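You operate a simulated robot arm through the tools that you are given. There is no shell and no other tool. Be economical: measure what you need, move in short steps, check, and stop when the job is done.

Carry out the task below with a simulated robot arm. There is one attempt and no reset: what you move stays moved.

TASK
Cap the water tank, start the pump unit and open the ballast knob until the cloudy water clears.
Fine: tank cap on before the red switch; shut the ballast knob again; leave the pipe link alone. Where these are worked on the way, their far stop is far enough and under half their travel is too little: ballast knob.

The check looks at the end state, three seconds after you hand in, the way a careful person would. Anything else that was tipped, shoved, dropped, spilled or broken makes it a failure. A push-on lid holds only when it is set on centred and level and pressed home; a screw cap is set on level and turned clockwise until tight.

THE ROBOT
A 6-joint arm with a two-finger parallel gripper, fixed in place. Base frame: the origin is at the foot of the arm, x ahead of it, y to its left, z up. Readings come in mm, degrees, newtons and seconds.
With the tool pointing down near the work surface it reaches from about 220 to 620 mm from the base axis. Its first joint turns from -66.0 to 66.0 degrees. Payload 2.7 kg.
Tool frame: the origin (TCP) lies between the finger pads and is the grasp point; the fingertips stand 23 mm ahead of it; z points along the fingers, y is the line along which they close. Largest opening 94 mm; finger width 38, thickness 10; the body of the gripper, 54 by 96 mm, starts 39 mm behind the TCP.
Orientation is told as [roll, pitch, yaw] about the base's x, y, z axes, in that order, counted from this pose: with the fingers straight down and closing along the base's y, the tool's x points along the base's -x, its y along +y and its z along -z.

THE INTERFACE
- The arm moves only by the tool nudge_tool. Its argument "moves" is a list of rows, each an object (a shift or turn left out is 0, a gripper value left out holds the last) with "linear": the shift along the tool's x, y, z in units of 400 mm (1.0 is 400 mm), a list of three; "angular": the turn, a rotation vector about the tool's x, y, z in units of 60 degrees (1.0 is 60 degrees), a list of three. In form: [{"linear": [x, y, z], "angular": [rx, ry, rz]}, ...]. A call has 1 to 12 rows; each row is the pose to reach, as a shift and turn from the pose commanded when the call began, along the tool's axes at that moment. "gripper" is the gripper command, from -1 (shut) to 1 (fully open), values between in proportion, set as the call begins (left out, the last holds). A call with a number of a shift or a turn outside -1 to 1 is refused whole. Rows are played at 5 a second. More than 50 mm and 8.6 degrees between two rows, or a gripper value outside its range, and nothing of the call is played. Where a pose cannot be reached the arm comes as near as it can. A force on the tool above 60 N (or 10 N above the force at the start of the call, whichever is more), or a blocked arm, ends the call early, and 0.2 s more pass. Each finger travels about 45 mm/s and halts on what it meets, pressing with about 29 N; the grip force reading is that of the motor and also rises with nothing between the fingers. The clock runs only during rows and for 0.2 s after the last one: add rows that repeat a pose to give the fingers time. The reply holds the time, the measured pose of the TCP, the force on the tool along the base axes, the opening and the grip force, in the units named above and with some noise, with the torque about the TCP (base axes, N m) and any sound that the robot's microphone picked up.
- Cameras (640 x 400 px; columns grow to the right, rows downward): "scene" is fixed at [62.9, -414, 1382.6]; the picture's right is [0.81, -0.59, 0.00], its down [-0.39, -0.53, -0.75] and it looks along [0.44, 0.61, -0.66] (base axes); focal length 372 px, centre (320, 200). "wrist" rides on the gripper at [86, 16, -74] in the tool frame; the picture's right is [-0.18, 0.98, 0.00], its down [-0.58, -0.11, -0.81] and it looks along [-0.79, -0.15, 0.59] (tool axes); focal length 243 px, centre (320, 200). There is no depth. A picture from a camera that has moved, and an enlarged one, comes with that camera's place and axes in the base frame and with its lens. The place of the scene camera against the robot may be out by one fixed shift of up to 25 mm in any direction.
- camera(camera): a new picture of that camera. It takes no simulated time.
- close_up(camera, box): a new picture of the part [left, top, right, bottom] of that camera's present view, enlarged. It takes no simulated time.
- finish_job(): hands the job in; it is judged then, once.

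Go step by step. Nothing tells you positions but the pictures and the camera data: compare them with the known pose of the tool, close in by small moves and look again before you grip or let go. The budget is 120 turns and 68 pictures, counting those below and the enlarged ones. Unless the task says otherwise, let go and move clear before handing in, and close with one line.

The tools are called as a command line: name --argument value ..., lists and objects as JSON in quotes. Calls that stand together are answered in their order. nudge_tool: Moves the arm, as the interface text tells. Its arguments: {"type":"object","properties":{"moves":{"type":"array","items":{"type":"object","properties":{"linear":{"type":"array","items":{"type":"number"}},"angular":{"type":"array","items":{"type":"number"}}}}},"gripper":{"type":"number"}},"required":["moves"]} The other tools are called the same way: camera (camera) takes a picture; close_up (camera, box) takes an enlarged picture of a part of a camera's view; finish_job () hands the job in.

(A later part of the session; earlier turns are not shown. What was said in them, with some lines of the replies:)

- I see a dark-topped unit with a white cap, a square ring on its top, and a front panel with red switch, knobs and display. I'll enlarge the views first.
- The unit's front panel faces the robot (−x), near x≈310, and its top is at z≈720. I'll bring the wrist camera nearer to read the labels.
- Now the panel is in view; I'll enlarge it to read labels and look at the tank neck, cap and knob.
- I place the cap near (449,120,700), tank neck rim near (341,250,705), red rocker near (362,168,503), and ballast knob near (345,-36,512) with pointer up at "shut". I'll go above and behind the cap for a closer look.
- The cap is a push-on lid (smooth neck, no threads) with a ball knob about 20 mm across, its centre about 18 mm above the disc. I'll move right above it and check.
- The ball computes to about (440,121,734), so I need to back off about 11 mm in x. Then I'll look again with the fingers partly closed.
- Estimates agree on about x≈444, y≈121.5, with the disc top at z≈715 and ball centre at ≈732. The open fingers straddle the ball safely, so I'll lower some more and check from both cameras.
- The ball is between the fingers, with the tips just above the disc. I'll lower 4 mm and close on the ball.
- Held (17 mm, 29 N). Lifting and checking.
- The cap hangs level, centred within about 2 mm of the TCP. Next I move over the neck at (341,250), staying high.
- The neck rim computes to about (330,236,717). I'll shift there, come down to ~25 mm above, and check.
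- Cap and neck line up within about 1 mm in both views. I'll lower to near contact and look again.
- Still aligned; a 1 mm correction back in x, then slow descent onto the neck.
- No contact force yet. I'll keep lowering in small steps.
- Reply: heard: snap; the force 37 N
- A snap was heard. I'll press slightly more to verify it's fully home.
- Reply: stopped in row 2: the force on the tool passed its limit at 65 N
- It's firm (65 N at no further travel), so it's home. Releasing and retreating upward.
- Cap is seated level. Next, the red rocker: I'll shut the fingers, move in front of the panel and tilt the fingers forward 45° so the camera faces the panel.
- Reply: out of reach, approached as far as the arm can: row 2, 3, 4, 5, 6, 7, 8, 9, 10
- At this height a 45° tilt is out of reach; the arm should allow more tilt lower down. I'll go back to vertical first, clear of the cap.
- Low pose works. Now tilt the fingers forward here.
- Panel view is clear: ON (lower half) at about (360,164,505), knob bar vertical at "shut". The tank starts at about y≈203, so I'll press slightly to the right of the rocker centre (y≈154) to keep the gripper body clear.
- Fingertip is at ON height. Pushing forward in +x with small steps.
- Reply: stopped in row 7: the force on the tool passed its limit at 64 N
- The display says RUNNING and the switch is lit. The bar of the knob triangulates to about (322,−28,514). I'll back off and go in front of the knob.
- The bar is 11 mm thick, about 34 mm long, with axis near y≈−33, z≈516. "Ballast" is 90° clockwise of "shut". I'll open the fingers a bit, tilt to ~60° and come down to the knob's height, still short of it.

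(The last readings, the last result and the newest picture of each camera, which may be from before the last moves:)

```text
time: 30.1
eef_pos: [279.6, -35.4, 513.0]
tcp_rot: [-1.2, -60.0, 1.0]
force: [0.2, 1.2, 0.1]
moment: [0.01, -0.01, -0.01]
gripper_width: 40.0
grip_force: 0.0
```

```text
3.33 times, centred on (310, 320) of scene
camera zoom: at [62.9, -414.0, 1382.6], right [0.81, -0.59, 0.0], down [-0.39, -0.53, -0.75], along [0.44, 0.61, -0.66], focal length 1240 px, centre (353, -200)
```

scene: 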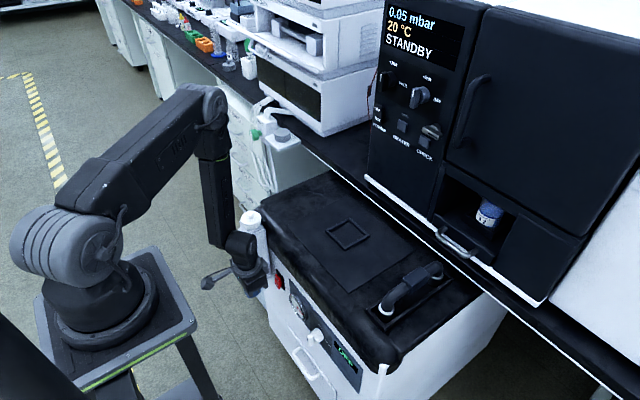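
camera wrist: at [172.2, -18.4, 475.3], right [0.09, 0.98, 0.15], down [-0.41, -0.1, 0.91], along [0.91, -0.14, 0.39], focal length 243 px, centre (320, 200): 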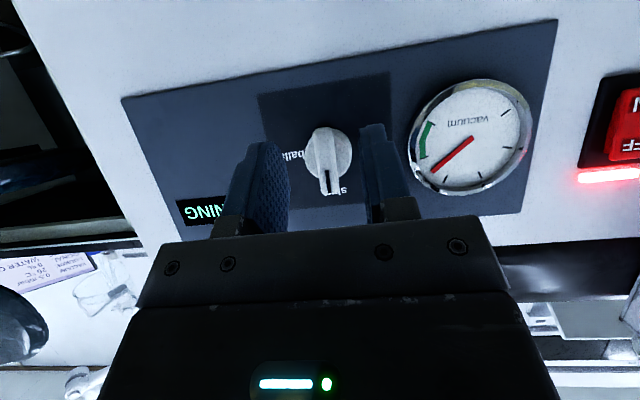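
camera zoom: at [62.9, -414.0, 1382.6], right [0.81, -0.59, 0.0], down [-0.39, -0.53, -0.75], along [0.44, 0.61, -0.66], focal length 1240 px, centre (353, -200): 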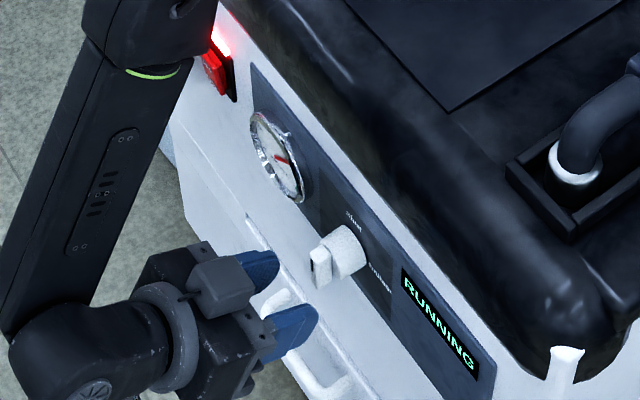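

The bar is centred between the fingers. I'll advance ~20 mm so the fingertips flank the bar, then close.

nudge_tool --moves '[{"linear": [-0.0125, 0, 0.0217]}, {"linear": [-0.0262, 0, 0.0455]}, {"linear": [-0.0262, 0, 0.0455]}]'

camera --camera "wrist"

close_up --camera "scene" --box '[280, 300, 360, 380]'

```text
time: 30.9
eef_pos: [301.0, -34.6, 513.7]
tcp_rot: [-1.1, -60.1, 1.0]
force: [-0.1, 1.1, -0.2]
moment: [0.02, 0.02, 0.02]
gripper_width: 39.9
grip_force: 0.0
```

```text
24 pictures are left
camera wrist: at [194.3, -18.4, 475.3], right [0.09, 0.98, 0.15], down [-0.41, -0.1, 0.91], along [0.91, -0.15, 0.39], focal length 243 px, centre (320, 200)
```

wrist: 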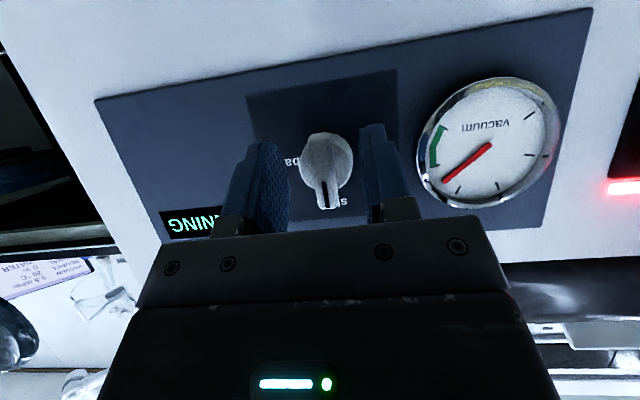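

```text
5.00 times, centred on (320, 340) of scene
camera zoom: at [62.9, -414.0, 1382.6], right [0.81, -0.59, 0.0], down [-0.39, -0.53, -0.75], along [0.44, 0.61, -0.66], focal length 1860 px, centre (320, -500)
```

zoom: 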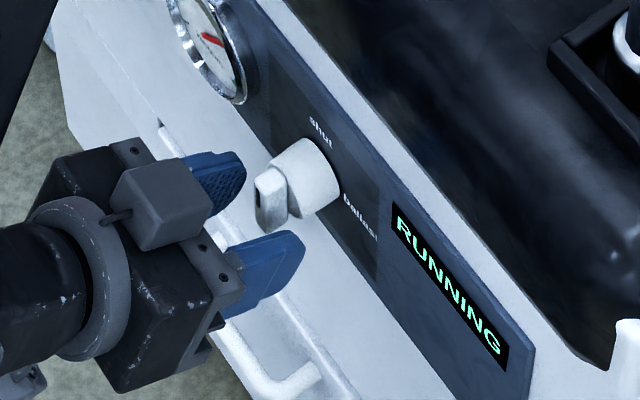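

The tips just reach the bar; the knob face is about 10 mm further and slightly higher. I'll advance 6 mm, rise 3 mm, then close.

nudge_tool --moves '[{"linear": [-0.014, 0, 0.0093]}, {"linear": [-0.014, 0, 0.0093]}]'

nudge_tool --moves '[{}, {}, {}, {}]' --gripper -1

close_up --camera "scene" --box '[280, 300, 360, 380]'

```text
time: 31.5
eef_pos: [307.0, -34.7, 516.1]
tcp_rot: [-1.2, -59.9, 1.0]
force: [0.1, -0.2, 1.1]
moment: [-0.02, 0.02, 0.01]
gripper_width: 39.7
grip_force: 0.1
```

```text
time: 32.5
eef_pos: [307.1, -34.4, 515.4]
tcp_rot: [-1.2, -59.9, 0.9]
force: [-0.6, -1.8, -0.1]
moment: [0.0, 0.23, -0.06]
gripper_width: 33.7
grip_force: 45.4
```

```text
5.00 times, centred on (320, 340) of scene
camera zoom: at [62.9, -414.1, 1382.6], right [0.81, -0.59, 0.0], down [-0.39, -0.53, -0.75], along [0.44, 0.61, -0.66], focal length 1860 px, centre (320, -500)
```

zoom: 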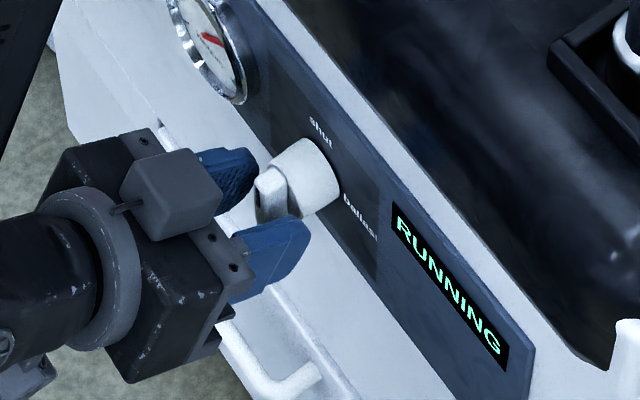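

It closed on the 34 mm cylinder, not the bar. I'll reopen, back off 7 mm, and grip the bar itself.

nudge_tool --moves '[{}, {}, {"linear": [0.009, 0, -0.0152]}, {"linear": [0.009, 0, -0.0152]}]' --gripper -0.15

nudge_tool --moves '[{}, {}, {}, {}, {}]' --gripper -1

close_up --camera "scene" --box '[280, 300, 360, 380]'

```text
time: 33.5
eef_pos: [300.7, -34.2, 515.7]
tcp_rot: [-1.2, -59.9, 1.0]
force: [0.3, 0.3, -0.1]
moment: [0.0, -0.01, -0.01]
gripper_width: 39.9
grip_force: 0.1
```

```text
time: 34.7
eef_pos: [300.4, -35.4, 515.5]
tcp_rot: [-1.1, -60.0, 0.9]
force: [0.5, -6.7, 1.0]
moment: [0.91, -0.08, -0.26]
gripper_width: 11.8
grip_force: 45.6
```

```text
5.00 times, centred on (320, 340) of scene
camera zoom: at [62.9, -414.1, 1382.5], right [0.81, -0.59, 0.0], down [-0.39, -0.53, -0.75], along [0.44, 0.61, -0.66], focal length 1860 px, centre (320, -500)
```

zoom: 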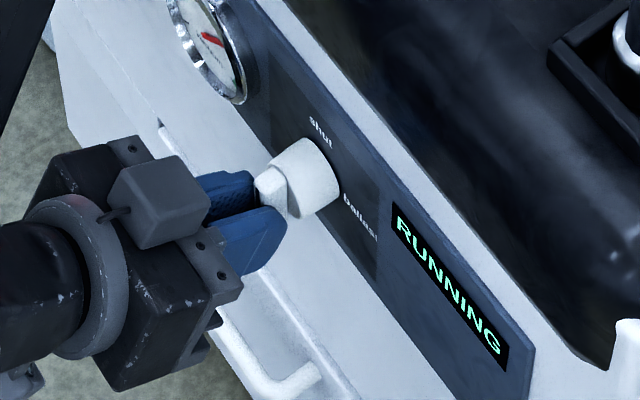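

Bar gripped (11.8 mm). Now turn clockwise (about base +x), first 35°.

nudge_tool --moves '[{"angular": [-0.058, 0, 0.101]}, {"angular": [-0.117, 0, 0.202]}, {"angular": [-0.175, 0, 0.303]}, {"angular": [-0.233, 0, 0.404]}, {"angular": [-0.292, 0, 0.505]}]'

close_up --camera "scene" --box '[240, 260, 380, 380]'

```text
time: 35.9
eef_pos: [300.8, -35.5, 516.1]
tcp_rot: [53.9, -45.5, -44.6]
force: [3.7, -13.9, -4.2]
moment: [-0.02, 0.75, 0.28]
gripper_width: 11.7
grip_force: 45.0
```

```text
3.33 times, centred on (310, 320) of scene
camera zoom: at [63.0, -414.2, 1382.5], right [0.81, -0.59, 0.0], down [-0.39, -0.53, -0.75], along [0.44, 0.61, -0.66], focal length 1240 px, centre (353, -200)
```

zoom: 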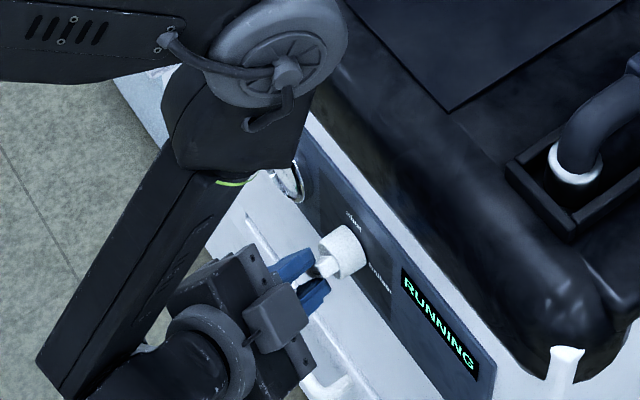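

It's turning well. Continuing another 35°.

nudge_tool --moves '[{"angular": [-0.058, 0, 0.101]}, {"angular": [-0.117, 0, 0.202]}, {"angular": [-0.175, 0, 0.303]}, {"angular": [-0.233, 0, 0.404]}, {"angular": [-0.292, 0, 0.505]}]'

camera --camera "scene"

```text
time: 37.0
eef_pos: [301.3, -36.8, 516.7]
tcp_rot: [75.1, -22.0, -56.9]
force: [5.5, 0.2, -10.5]
moment: [-0.01, -0.2, 0.33]
gripper_width: 11.7
grip_force: 44.9
out of reach, approached as far as the arm can: row 5
stopped in row 5: the force on the tool passed its limit at 72 N (the readings are from after the stop); the commanded pose is now the measured one
```

```text
19 pictures are left
```

scene: 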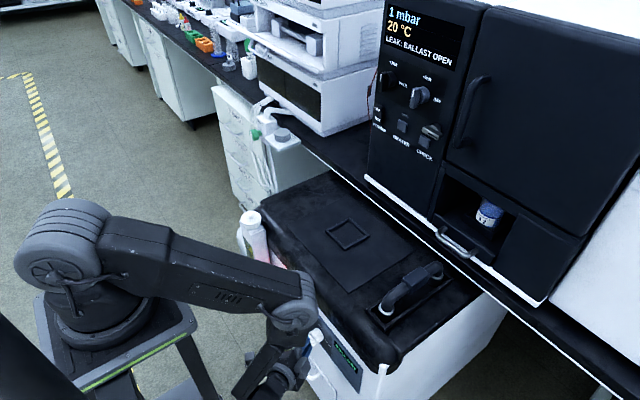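

The oven now reports "LEAK: BALLAST OPEN"; the knob is about 64° of 90° open. I'll check whether the tank water clears.

nudge_tool --moves '[{}, {}, {}, {}, {}, {}]'

close_up --camera "scene" --box '[225, 200, 385, 360]'

```text
time: 38.4
eef_pos: [300.5, -35.6, 515.9]
tcp_rot: [75.3, -22.1, -57.1]
force: [11.9, -0.1, -22.9]
moment: [-0.02, -0.27, -0.14]
gripper_width: 11.7
grip_force: 45.5
```

```text
2.50 times, centred on (305, 280) of scene
camera zoom: at [63.3, -414.0, 1382.6], right [0.81, -0.59, 0.0], down [-0.39, -0.53, -0.75], along [0.44, 0.61, -0.66], focal length 930 px, centre (358, 0)
```

zoom: 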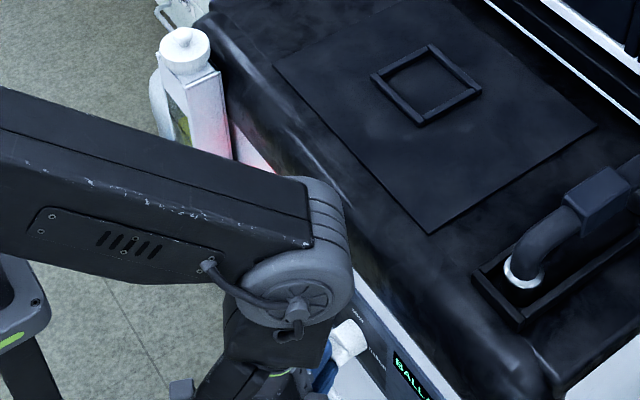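

The pump display now shows BALLAST. I'll wait here a bit and watch the tank window.

nudge_tool --moves '[{}, {}, {}, {}, {}, {}, {}, {}, {}, {}, {}, {}]'

nudge_tool --moves '[{}, {}, {}, {}, {}, {}, {}, {}, {}, {}, {}, {}]'

close_up --camera "scene" --box '[235, 205, 295, 255]'

```text
time: 41.0
eef_pos: [300.4, -36.8, 515.7]
tcp_rot: [75.2, -22.1, -57.2]
force: [6.4, -9.2, -19.0]
moment: [-0.07, -0.15, -0.22]
gripper_width: 11.7
grip_force: 45.2
```

```text
time: 43.6
eef_pos: [300.0, -36.0, 516.0]
tcp_rot: [75.2, -21.9, -57.0]
force: [4.2, -7.4, -18.9]
moment: [-0.04, -0.33, -0.23]
gripper_width: 11.4
grip_force: 45.0
```

```text
8.00 times, centred on (265, 230) of scene
camera zoom: at [63.1, -414.1, 1382.5], right [0.81, -0.59, 0.0], down [-0.39, -0.53, -0.75], along [0.44, 0.61, -0.66], focal length 2976 px, centre (760, -40)
```

zoom: 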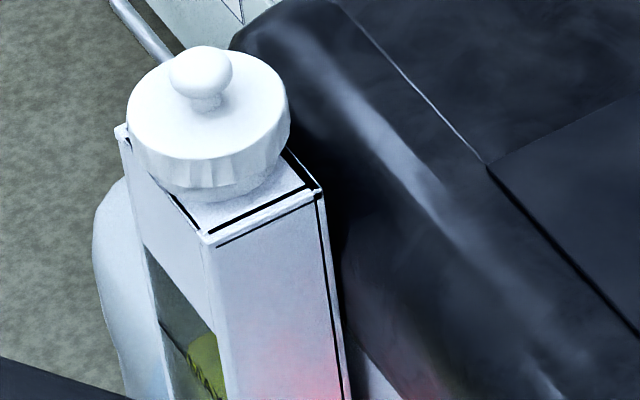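

Still greenish. Waiting longer with the ballast open.

nudge_tool --moves '[{}, {}, {}, {}, {}, {}, {}, {}, {}, {}, {}, {}]'

nudge_tool --moves '[{}, {}, {}, {}, {}, {}, {}, {}, {}, {}, {}, {}]'

nudge_tool --moves '[{}, {}, {}, {}, {}, {}, {}, {}, {}, {}, {}, {}]'

nudge_tool --moves '[{}, {}, {}, {}, {}, {}, {}, {}, {}, {}, {}, {}]'

close_up --camera "scene" --box '[235, 205, 295, 255]'

```text
time: 46.2
eef_pos: [299.3, -35.7, 516.7]
tcp_rot: [75.1, -22.0, -56.9]
force: [0.4, -8.4, -21.3]
moment: [-0.03, -0.08, -0.29]
gripper_width: 11.8
grip_force: 44.5
```

```text
time: 48.8
eef_pos: [299.1, -36.0, 516.4]
tcp_rot: [75.3, -22.0, -57.0]
force: [1.8, -7.4, -21.0]
moment: [-0.06, -0.24, -0.39]
gripper_width: 11.5
grip_force: 45.1
```

```text
time: 51.4
eef_pos: [300.6, -35.5, 515.8]
tcp_rot: [75.2, -22.0, -57.0]
force: [0.6, -7.2, -21.7]
moment: [-0.08, -0.26, -0.47]
gripper_width: 11.4
grip_force: 45.4
```

```text
time: 54.0
eef_pos: [301.2, -37.7, 516.7]
tcp_rot: [75.1, -21.9, -57.0]
force: [1.2, -8.3, -22.3]
moment: [-0.04, -0.22, -0.39]
gripper_width: 11.7
grip_force: 44.5
```

```text
8.00 times, centred on (265, 230) of scene
camera zoom: at [63.1, -414.1, 1382.5], right [0.81, -0.59, 0.0], down [-0.39, -0.53, -0.75], along [0.44, 0.61, -0.66], focal length 2976 px, centre (760, -40)
```

zoom: 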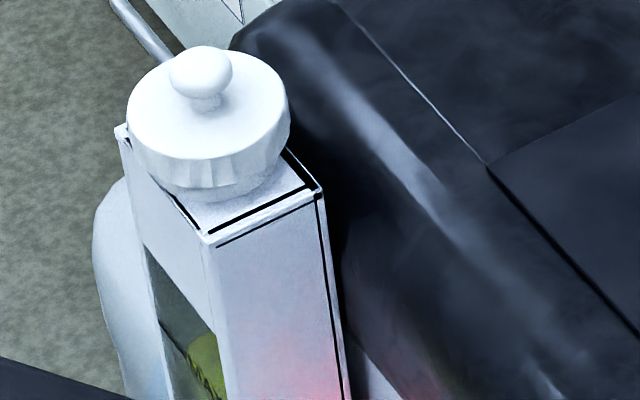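

Hard to judge from here. I'll let go of the knob (it should stay), back away and inspect with the wrist camera.

nudge_tool --moves '[{}, {}, {}, {"linear": [0.0375, 0, -0.065]}, {"linear": [0.0375, 0, -0.065]}]' --gripper -0.15

nudge_tool --moves '[{"angular": [0.059, 0, -0.103]}, {"angular": [0.118, 0, -0.205]}, {"angular": [0.178, 0, -0.308]}, {"angular": [0.237, 0, -0.411]}, {"angular": [0.296, 0, -0.513]}, {"angular": [0.355, 0, -0.616]}, {"angular": [0.414, 0, -0.719]}, {"angular": [0.474, 0, -0.821]}, {"angular": [0.533, 0, -0.924]}, {"angular": [0.533, 0, -0.924]}]'

camera --camera "wrist"

```text
time: 55.2
eef_pos: [276.6, -40.6, 524.3]
tcp_rot: [75.5, -23.0, -57.0]
force: [-0.7, 0.1, 0.3]
moment: [0.02, -0.02, -0.02]
gripper_width: 40.3
grip_force: 0.0
out of reach, approached as far as the arm can: row 4, 5
```

```text
time: 57.4
eef_pos: [271.5, -37.3, 522.9]
tcp_rot: [-0.8, -59.0, 0.6]
force: [0.9, 0.0, -0.4]
moment: [-0.01, 0.01, 0.0]
gripper_width: 40.0
grip_force: 0.0
```

```text
15 pictures are left
camera wrist: at [162.5, -20.5, 486.6], right [0.1, 0.98, 0.15], down [-0.39, -0.1, 0.91], along [0.92, -0.15, 0.38], focal length 243 px, centre (320, 200)
```

wrist: 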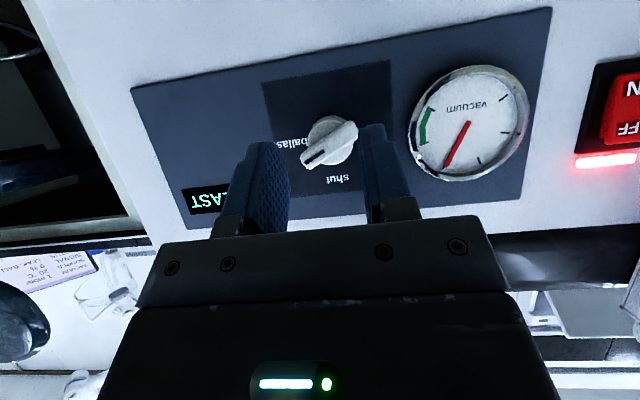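

The knob stays at about 60° toward "ballast". Now the arm is clear of the tank view, I'll check the water.

close_up --camera "scene" --box '[230, 205, 290, 295]'

```text
4.44 times, centred on (260, 250) of scene
camera zoom: at [62.9, -414.0, 1382.6], right [0.81, -0.59, 0.0], down [-0.39, -0.53, -0.75], along [0.44, 0.61, -0.66], focal length 1653 px, centre (587, -22)
```

zoom: 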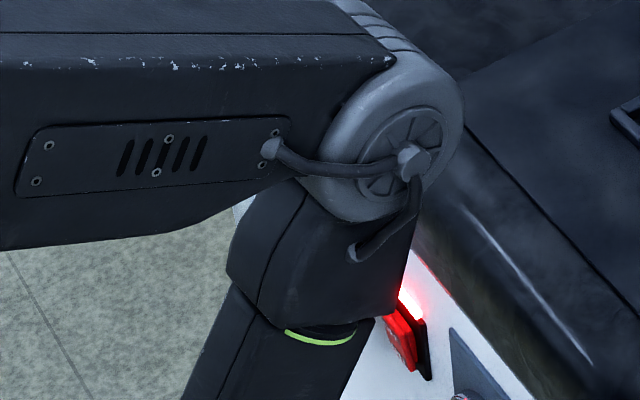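

The arm hides the tank. I'll go back to the earlier viewing pose (about (260,125,585), tilt 45°).

nudge_tool --moves '[{"linear": [-0.03, 0.05, -0.03], "angular": [0, 0.08, 0]}, {"linear": [-0.06, 0.13, -0.06], "angular": [0, 0.16, 0]}, {"linear": [-0.09, 0.22, -0.086], "angular": [0, 0.23, 0]}, {"linear": [-0.11, 0.31, -0.1], "angular": [0, 0.23, 0]}, {"linear": [-0.11, 0.4, -0.1], "angular": [0, 0.23, 0]}, {"linear": [-0.11, 0.4, -0.1], "angular": [0, 0.23, 0]}]'

camera --camera "wrist"

```text
time: 58.8
eef_pos: [261.7, 125.2, 579.4]
tcp_rot: [-0.5, -45.2, 0.4]
force: [0.0, 0.3, 0.7]
moment: [0.01, 0.0, 0.02]
gripper_width: 40.1
grip_force: 0.1
```

```text
13 pictures are left
camera wrist: at [147.5, 141.9, 570.3], right [0.13, 0.98, 0.12], down [-0.16, -0.1, 0.98], along [0.98, -0.15, 0.15], focal length 243 px, centre (320, 200)
```

wrist: 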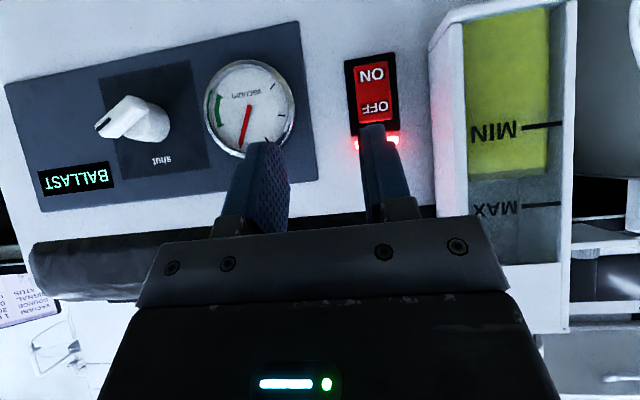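

close_up --camera "wrist" --box '[430, 0, 600, 270]'

```text
1.48 times, centred on (515, 135) of wrist
camera zoom: at [147.5, 141.9, 570.3], right [0.13, 0.98, 0.12], down [-0.16, -0.1, 0.98], along [0.98, -0.15, 0.15], focal length 359 px, centre (31, 296)
```

zoom: 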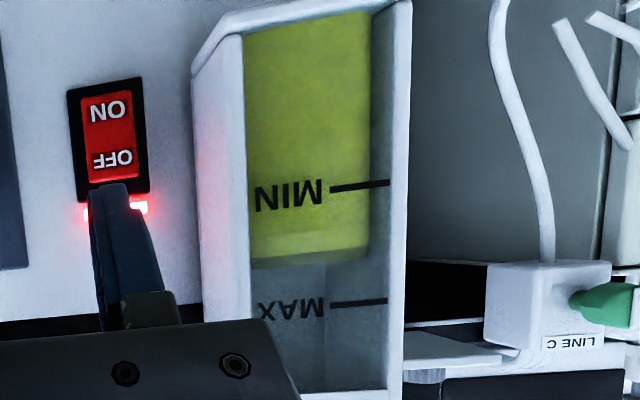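

The cloudy layer at the bottom of the tank is gone; the liquid is uniform. Now I return to the knob to shut it.

nudge_tool --moves '[{"linear": [0, -0.09, 0], "angular": [0, 0, 0]}, {"linear": [0, -0.18, 0], "angular": [0, -0.05, 0]}, {"linear": [0, -0.28, 0], "angular": [0, -0.12, 0]}, {"linear": [0.03, -0.36, 0.05], "angular": [0, -0.19, 0]}, {"linear": [0.06, -0.4025, 0.1], "angular": [0, -0.247, 0]}, {"linear": [0.0865, -0.4025, 0.136], "angular": [0, -0.247, 0]}, {"linear": [0.0865, -0.4025, 0.136], "angular": [0, -0.247, 0]}]'

```text
time: 60.4
eef_pos: [274.9, -37.8, 515.9]
tcp_rot: [-0.7, -60.1, 0.5]
force: [0.0, 0.2, 0.7]
moment: [-0.01, -0.03, 0.0]
gripper_width: 40.1
grip_force: 0.0
```

nudge_tool --moves '[{"linear": [-0.0088, 0.005, 0.0152], "angular": [-0.059, 0, 0.103]}, {"linear": [-0.0088, 0.005, 0.0152], "angular": [-0.118, 0, 0.205]}, {"linear": [-0.0088, 0.005, 0.0152], "angular": [-0.178, 0, 0.308]}, {"linear": [-0.0088, 0.005, 0.0152], "angular": [-0.237, 0, 0.411]}, {"linear": [-0.0088, 0.005, 0.0152], "angular": [-0.296, 0, 0.513]}, {"linear": [-0.0088, 0.005, 0.0152], "angular": [-0.355, 0, 0.616]}, {"linear": [-0.0088, 0.005, 0.0152], "angular": [-0.414, 0, 0.719]}, {"linear": [-0.0088, 0.005, 0.0152], "angular": [-0.474, 0, 0.821]}, {"linear": [-0.0088, 0.005, 0.0152], "angular": [-0.52, 0, 0.9]}, {"linear": [-0.0088, 0.005, 0.0152], "angular": [-0.52, 0, 0.9]}]'

camera --camera "wrist"

```text
time: 62.6
eef_pos: [280.9, -38.1, 521.6]
tcp_rot: [75.1, -23.9, -56.9]
force: [0.2, -0.2, 0.6]
moment: [0.01, 0.02, 0.01]
gripper_width: 39.9
grip_force: 0.1
out of reach, approached as far as the arm can: row 9, 10
```

```text
11 pictures are left
camera wrist: at [174.5, 4.2, 518.4], right [0.09, 0.32, 0.94], down [-0.41, -0.85, 0.33], along [0.91, -0.42, 0.05], focal length 243 px, centre (320, 200)
```

wrist: 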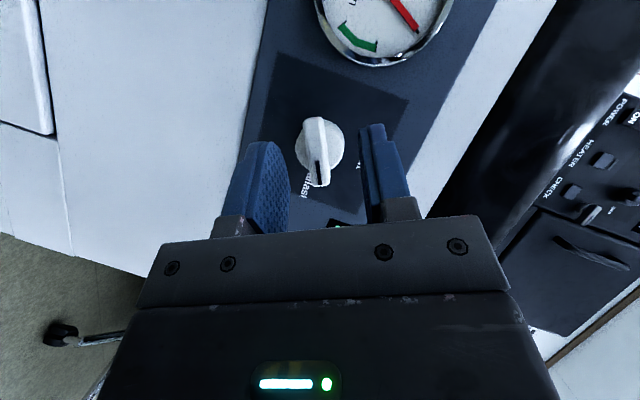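

The fingers are parallel with the bar. Advance to the grip position and close.

nudge_tool --moves '[{"linear": [-0.007, -0.0103, 0.024]}, {"linear": [-0.0138, -0.0103, 0.0484]}, {"linear": [-0.0138, -0.0103, 0.0484]}]'

nudge_tool --moves '[{}, {}, {}, {}, {}]' --gripper -1

```text
time: 63.4
eef_pos: [302.7, -36.2, 517.7]
tcp_rot: [75.1, -24.0, -56.9]
force: [-0.4, 0.7, 1.2]
moment: [0.01, 0.0, 0.02]
gripper_width: 40.2
grip_force: 0.0
```

```text
time: 64.6
eef_pos: [302.5, -37.5, 515.6]
tcp_rot: [74.4, -24.0, -57.0]
force: [16.7, -11.9, -48.4]
moment: [-0.11, 0.14, -0.8]
gripper_width: 12.0
grip_force: 44.6
```

Gripped (12 mm). Turning back counter-clockwise toward "shut".

nudge_tool --moves '[{"linear": [0.003, -0.004, 0.0016], "angular": [0.058, 0, -0.101]}, {"linear": [0.003, -0.004, 0.0016], "angular": [0.117, 0, -0.202]}, {"linear": [0.003, -0.004, 0.0016], "angular": [0.175, 0, -0.303]}, {"linear": [0.003, -0.004, 0.0016], "angular": [0.233, 0, -0.404]}, {"linear": [0.003, -0.004, 0.0016], "angular": [0.292, 0, -0.505]}, {"linear": [0.003, -0.004, 0.0016], "angular": [0.35, 0, -0.606]}, {"linear": [0.003, -0.004, 0.0016], "angular": [0.408, 0, -0.707]}, {"linear": [0.003, -0.004, 0.0016], "angular": [0.467, 0, -0.808]}, {"linear": [0.003, -0.004, 0.0016], "angular": [0.517, 0, -0.895]}, {"linear": [0.003, -0.004, 0.0016], "angular": [0.517, 0, -0.895]}]'

camera --camera "scene"

```text
time: 66.8
eef_pos: [301.5, -35.6, 513.7]
tcp_rot: [-0.3, -60.4, -0.2]
force: [15.3, -30.6, 12.3]
moment: [0.14, -1.28, -0.29]
gripper_width: 11.7
grip_force: 44.8
```

```text
10 pictures are left
```

scene: 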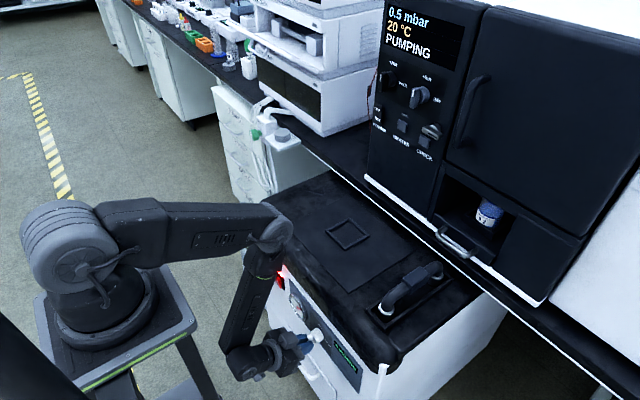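

The oven now says PUMPING with the leak gone. A further few degrees makes sure it's at the shut stop, then I release.

nudge_tool --moves '[{"angular": [0.02, 0, -0.035]}, {"angular": [0.037, 0, -0.063]}, {"angular": [0.037, 0, -0.063]}]'

nudge_tool --moves '[{}, {}, {}, {"linear": [0.02, 0, -0.035]}, {"linear": [0.0375, 0, -0.065]}, {"linear": [0.0375, 0, -0.065]}]' --gripper -0.15

camera --camera "wrist"

```text
time: 67.6
eef_pos: [302.8, -35.3, 513.9]
tcp_rot: [-8.8, -60.0, 7.3]
force: [20.7, -32.1, 10.0]
moment: [1.41, -0.24, -0.43]
gripper_width: 13.8
grip_force: 45.0
```

```text
time: 69.0
eef_pos: [270.5, -33.4, 513.9]
tcp_rot: [-8.6, -59.8, 7.4]
force: [-0.1, 0.2, -1.1]
moment: [0.02, 0.03, 0.01]
gripper_width: 39.9
grip_force: 0.1
```

```text
9 pictures are left
camera wrist: at [163.0, -19.6, 474.9], right [0.09, 0.99, 0.08], down [-0.41, -0.04, 0.91], along [0.91, -0.12, 0.4], focal length 243 px, centre (320, 200)
```

wrist: 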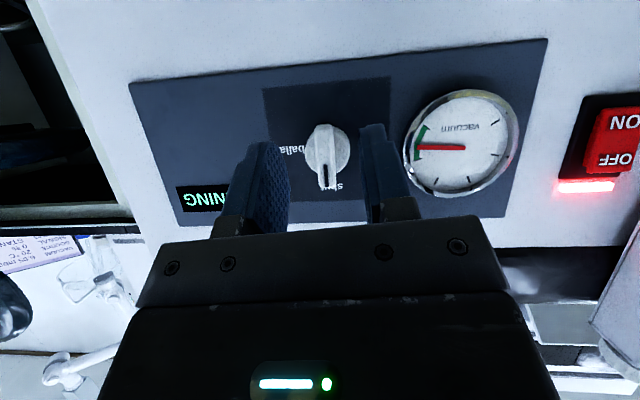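

Knob is at shut, pump RUNNING, gauge in the green. I'll tilt back to vertical and rise clear.

nudge_tool --moves '[{"linear": [0.01, 0, -0.02], "angular": [0, 0.12, 0]}, {"linear": [0.01, 0, -0.02], "angular": [0, 0.24, 0]}, {"linear": [0.01, 0, -0.02], "angular": [0, 0.36, 0]}, {"linear": [0.01, 0, -0.02], "angular": [0, 0.48, 0]}, {"linear": [0.01, 0, -0.02], "angular": [0, 0.6, 0]}, {"linear": [0.01, 0, -0.02], "angular": [0, 0.72, 0]}, {"linear": [0.01, 0, -0.02], "angular": [0, 0.84, 0]}, {"linear": [0.01, 0, -0.02], "angular": [0, 0.98, 0]}, {"linear": [0.01, 0, -0.02], "angular": [0, 0.98, 0]}]'

nudge_tool --moves '[{"linear": [0, 0, -0.1]}, {"linear": [0, 0, -0.2]}, {"linear": [0, 0, -0.3]}, {"linear": [0, 0, -0.4]}, {"linear": [0, 0, -0.5]}, {"linear": [0, 0, -0.6]}, {"linear": [0, 0, -0.7]}, {"linear": [0, 0, -0.7]}]'

camera --camera "scene"

close_up --camera "scene" --box '[225, 200, 385, 360]'

```text
time: 71.0
eef_pos: [263.5, -32.2, 513.6]
tcp_rot: [-4.3, -1.2, 0.0]
force: [-0.3, 0.8, 0.4]
moment: [0.0, 0.01, 0.03]
gripper_width: 40.0
grip_force: 0.1
```

```text
time: 72.8
eef_pos: [257.1, -11.6, 794.3]
tcp_rot: [-4.4, -1.3, -0.1]
force: [0.1, 0.2, -0.2]
moment: [-0.07, -0.01, 0.04]
gripper_width: 40.0
grip_force: 0.2
out of reach, approached as far as the arm can: row 6
```

```text
8 pictures are left
```

scene: 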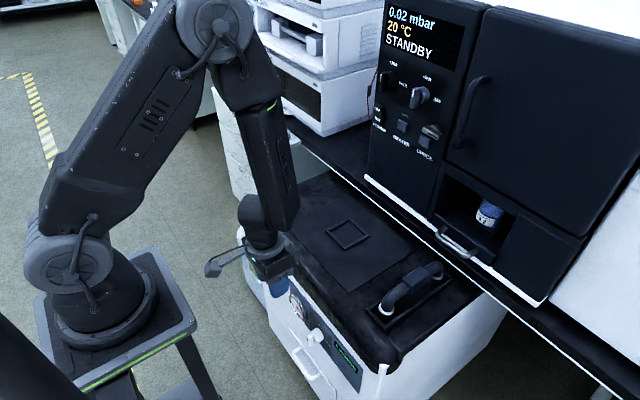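

```text
2.50 times, centred on (305, 280) of scene
camera zoom: at [62.9, -414.0, 1382.6], right [0.81, -0.59, 0.0], down [-0.39, -0.53, -0.75], along [0.44, 0.61, -0.66], focal length 930 px, centre (358, 0)
```

zoom: 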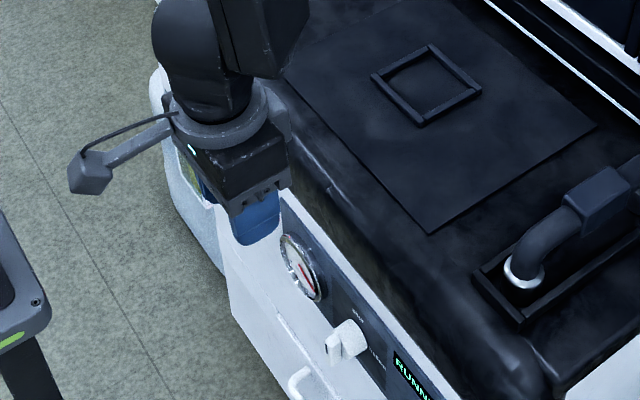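

Everything reads well (0.02 mbar, STANDBY, RUNNING). One last look at the tank with the wrist camera.

camera --camera "wrist"

```text
6 pictures are left
camera wrist: at [168.7, 11.4, 865.2], right [0.19, 0.98, -0.07], down [0.56, -0.05, 0.83], along [0.8, -0.2, -0.56], focal length 243 px, centre (320, 200)
```

wrist: 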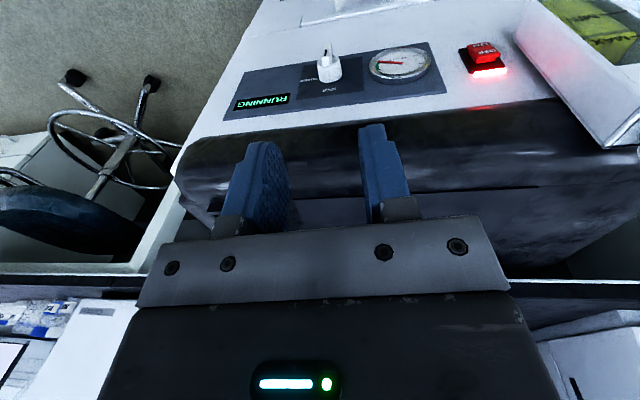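

The pump is running, the knob is shut, the water is clear, the cap is on, and the arm is clear of the unit. Handing in.

finish_job

```text
The job is handed in.
```

The job is handed in: the tank was capped before the pump was switched on, the cloudy water cleared with the ballast knob opened about 64° (the arm's reach limit, short of the 90° mark), the knob is shut again, and I left the pipe link alone.
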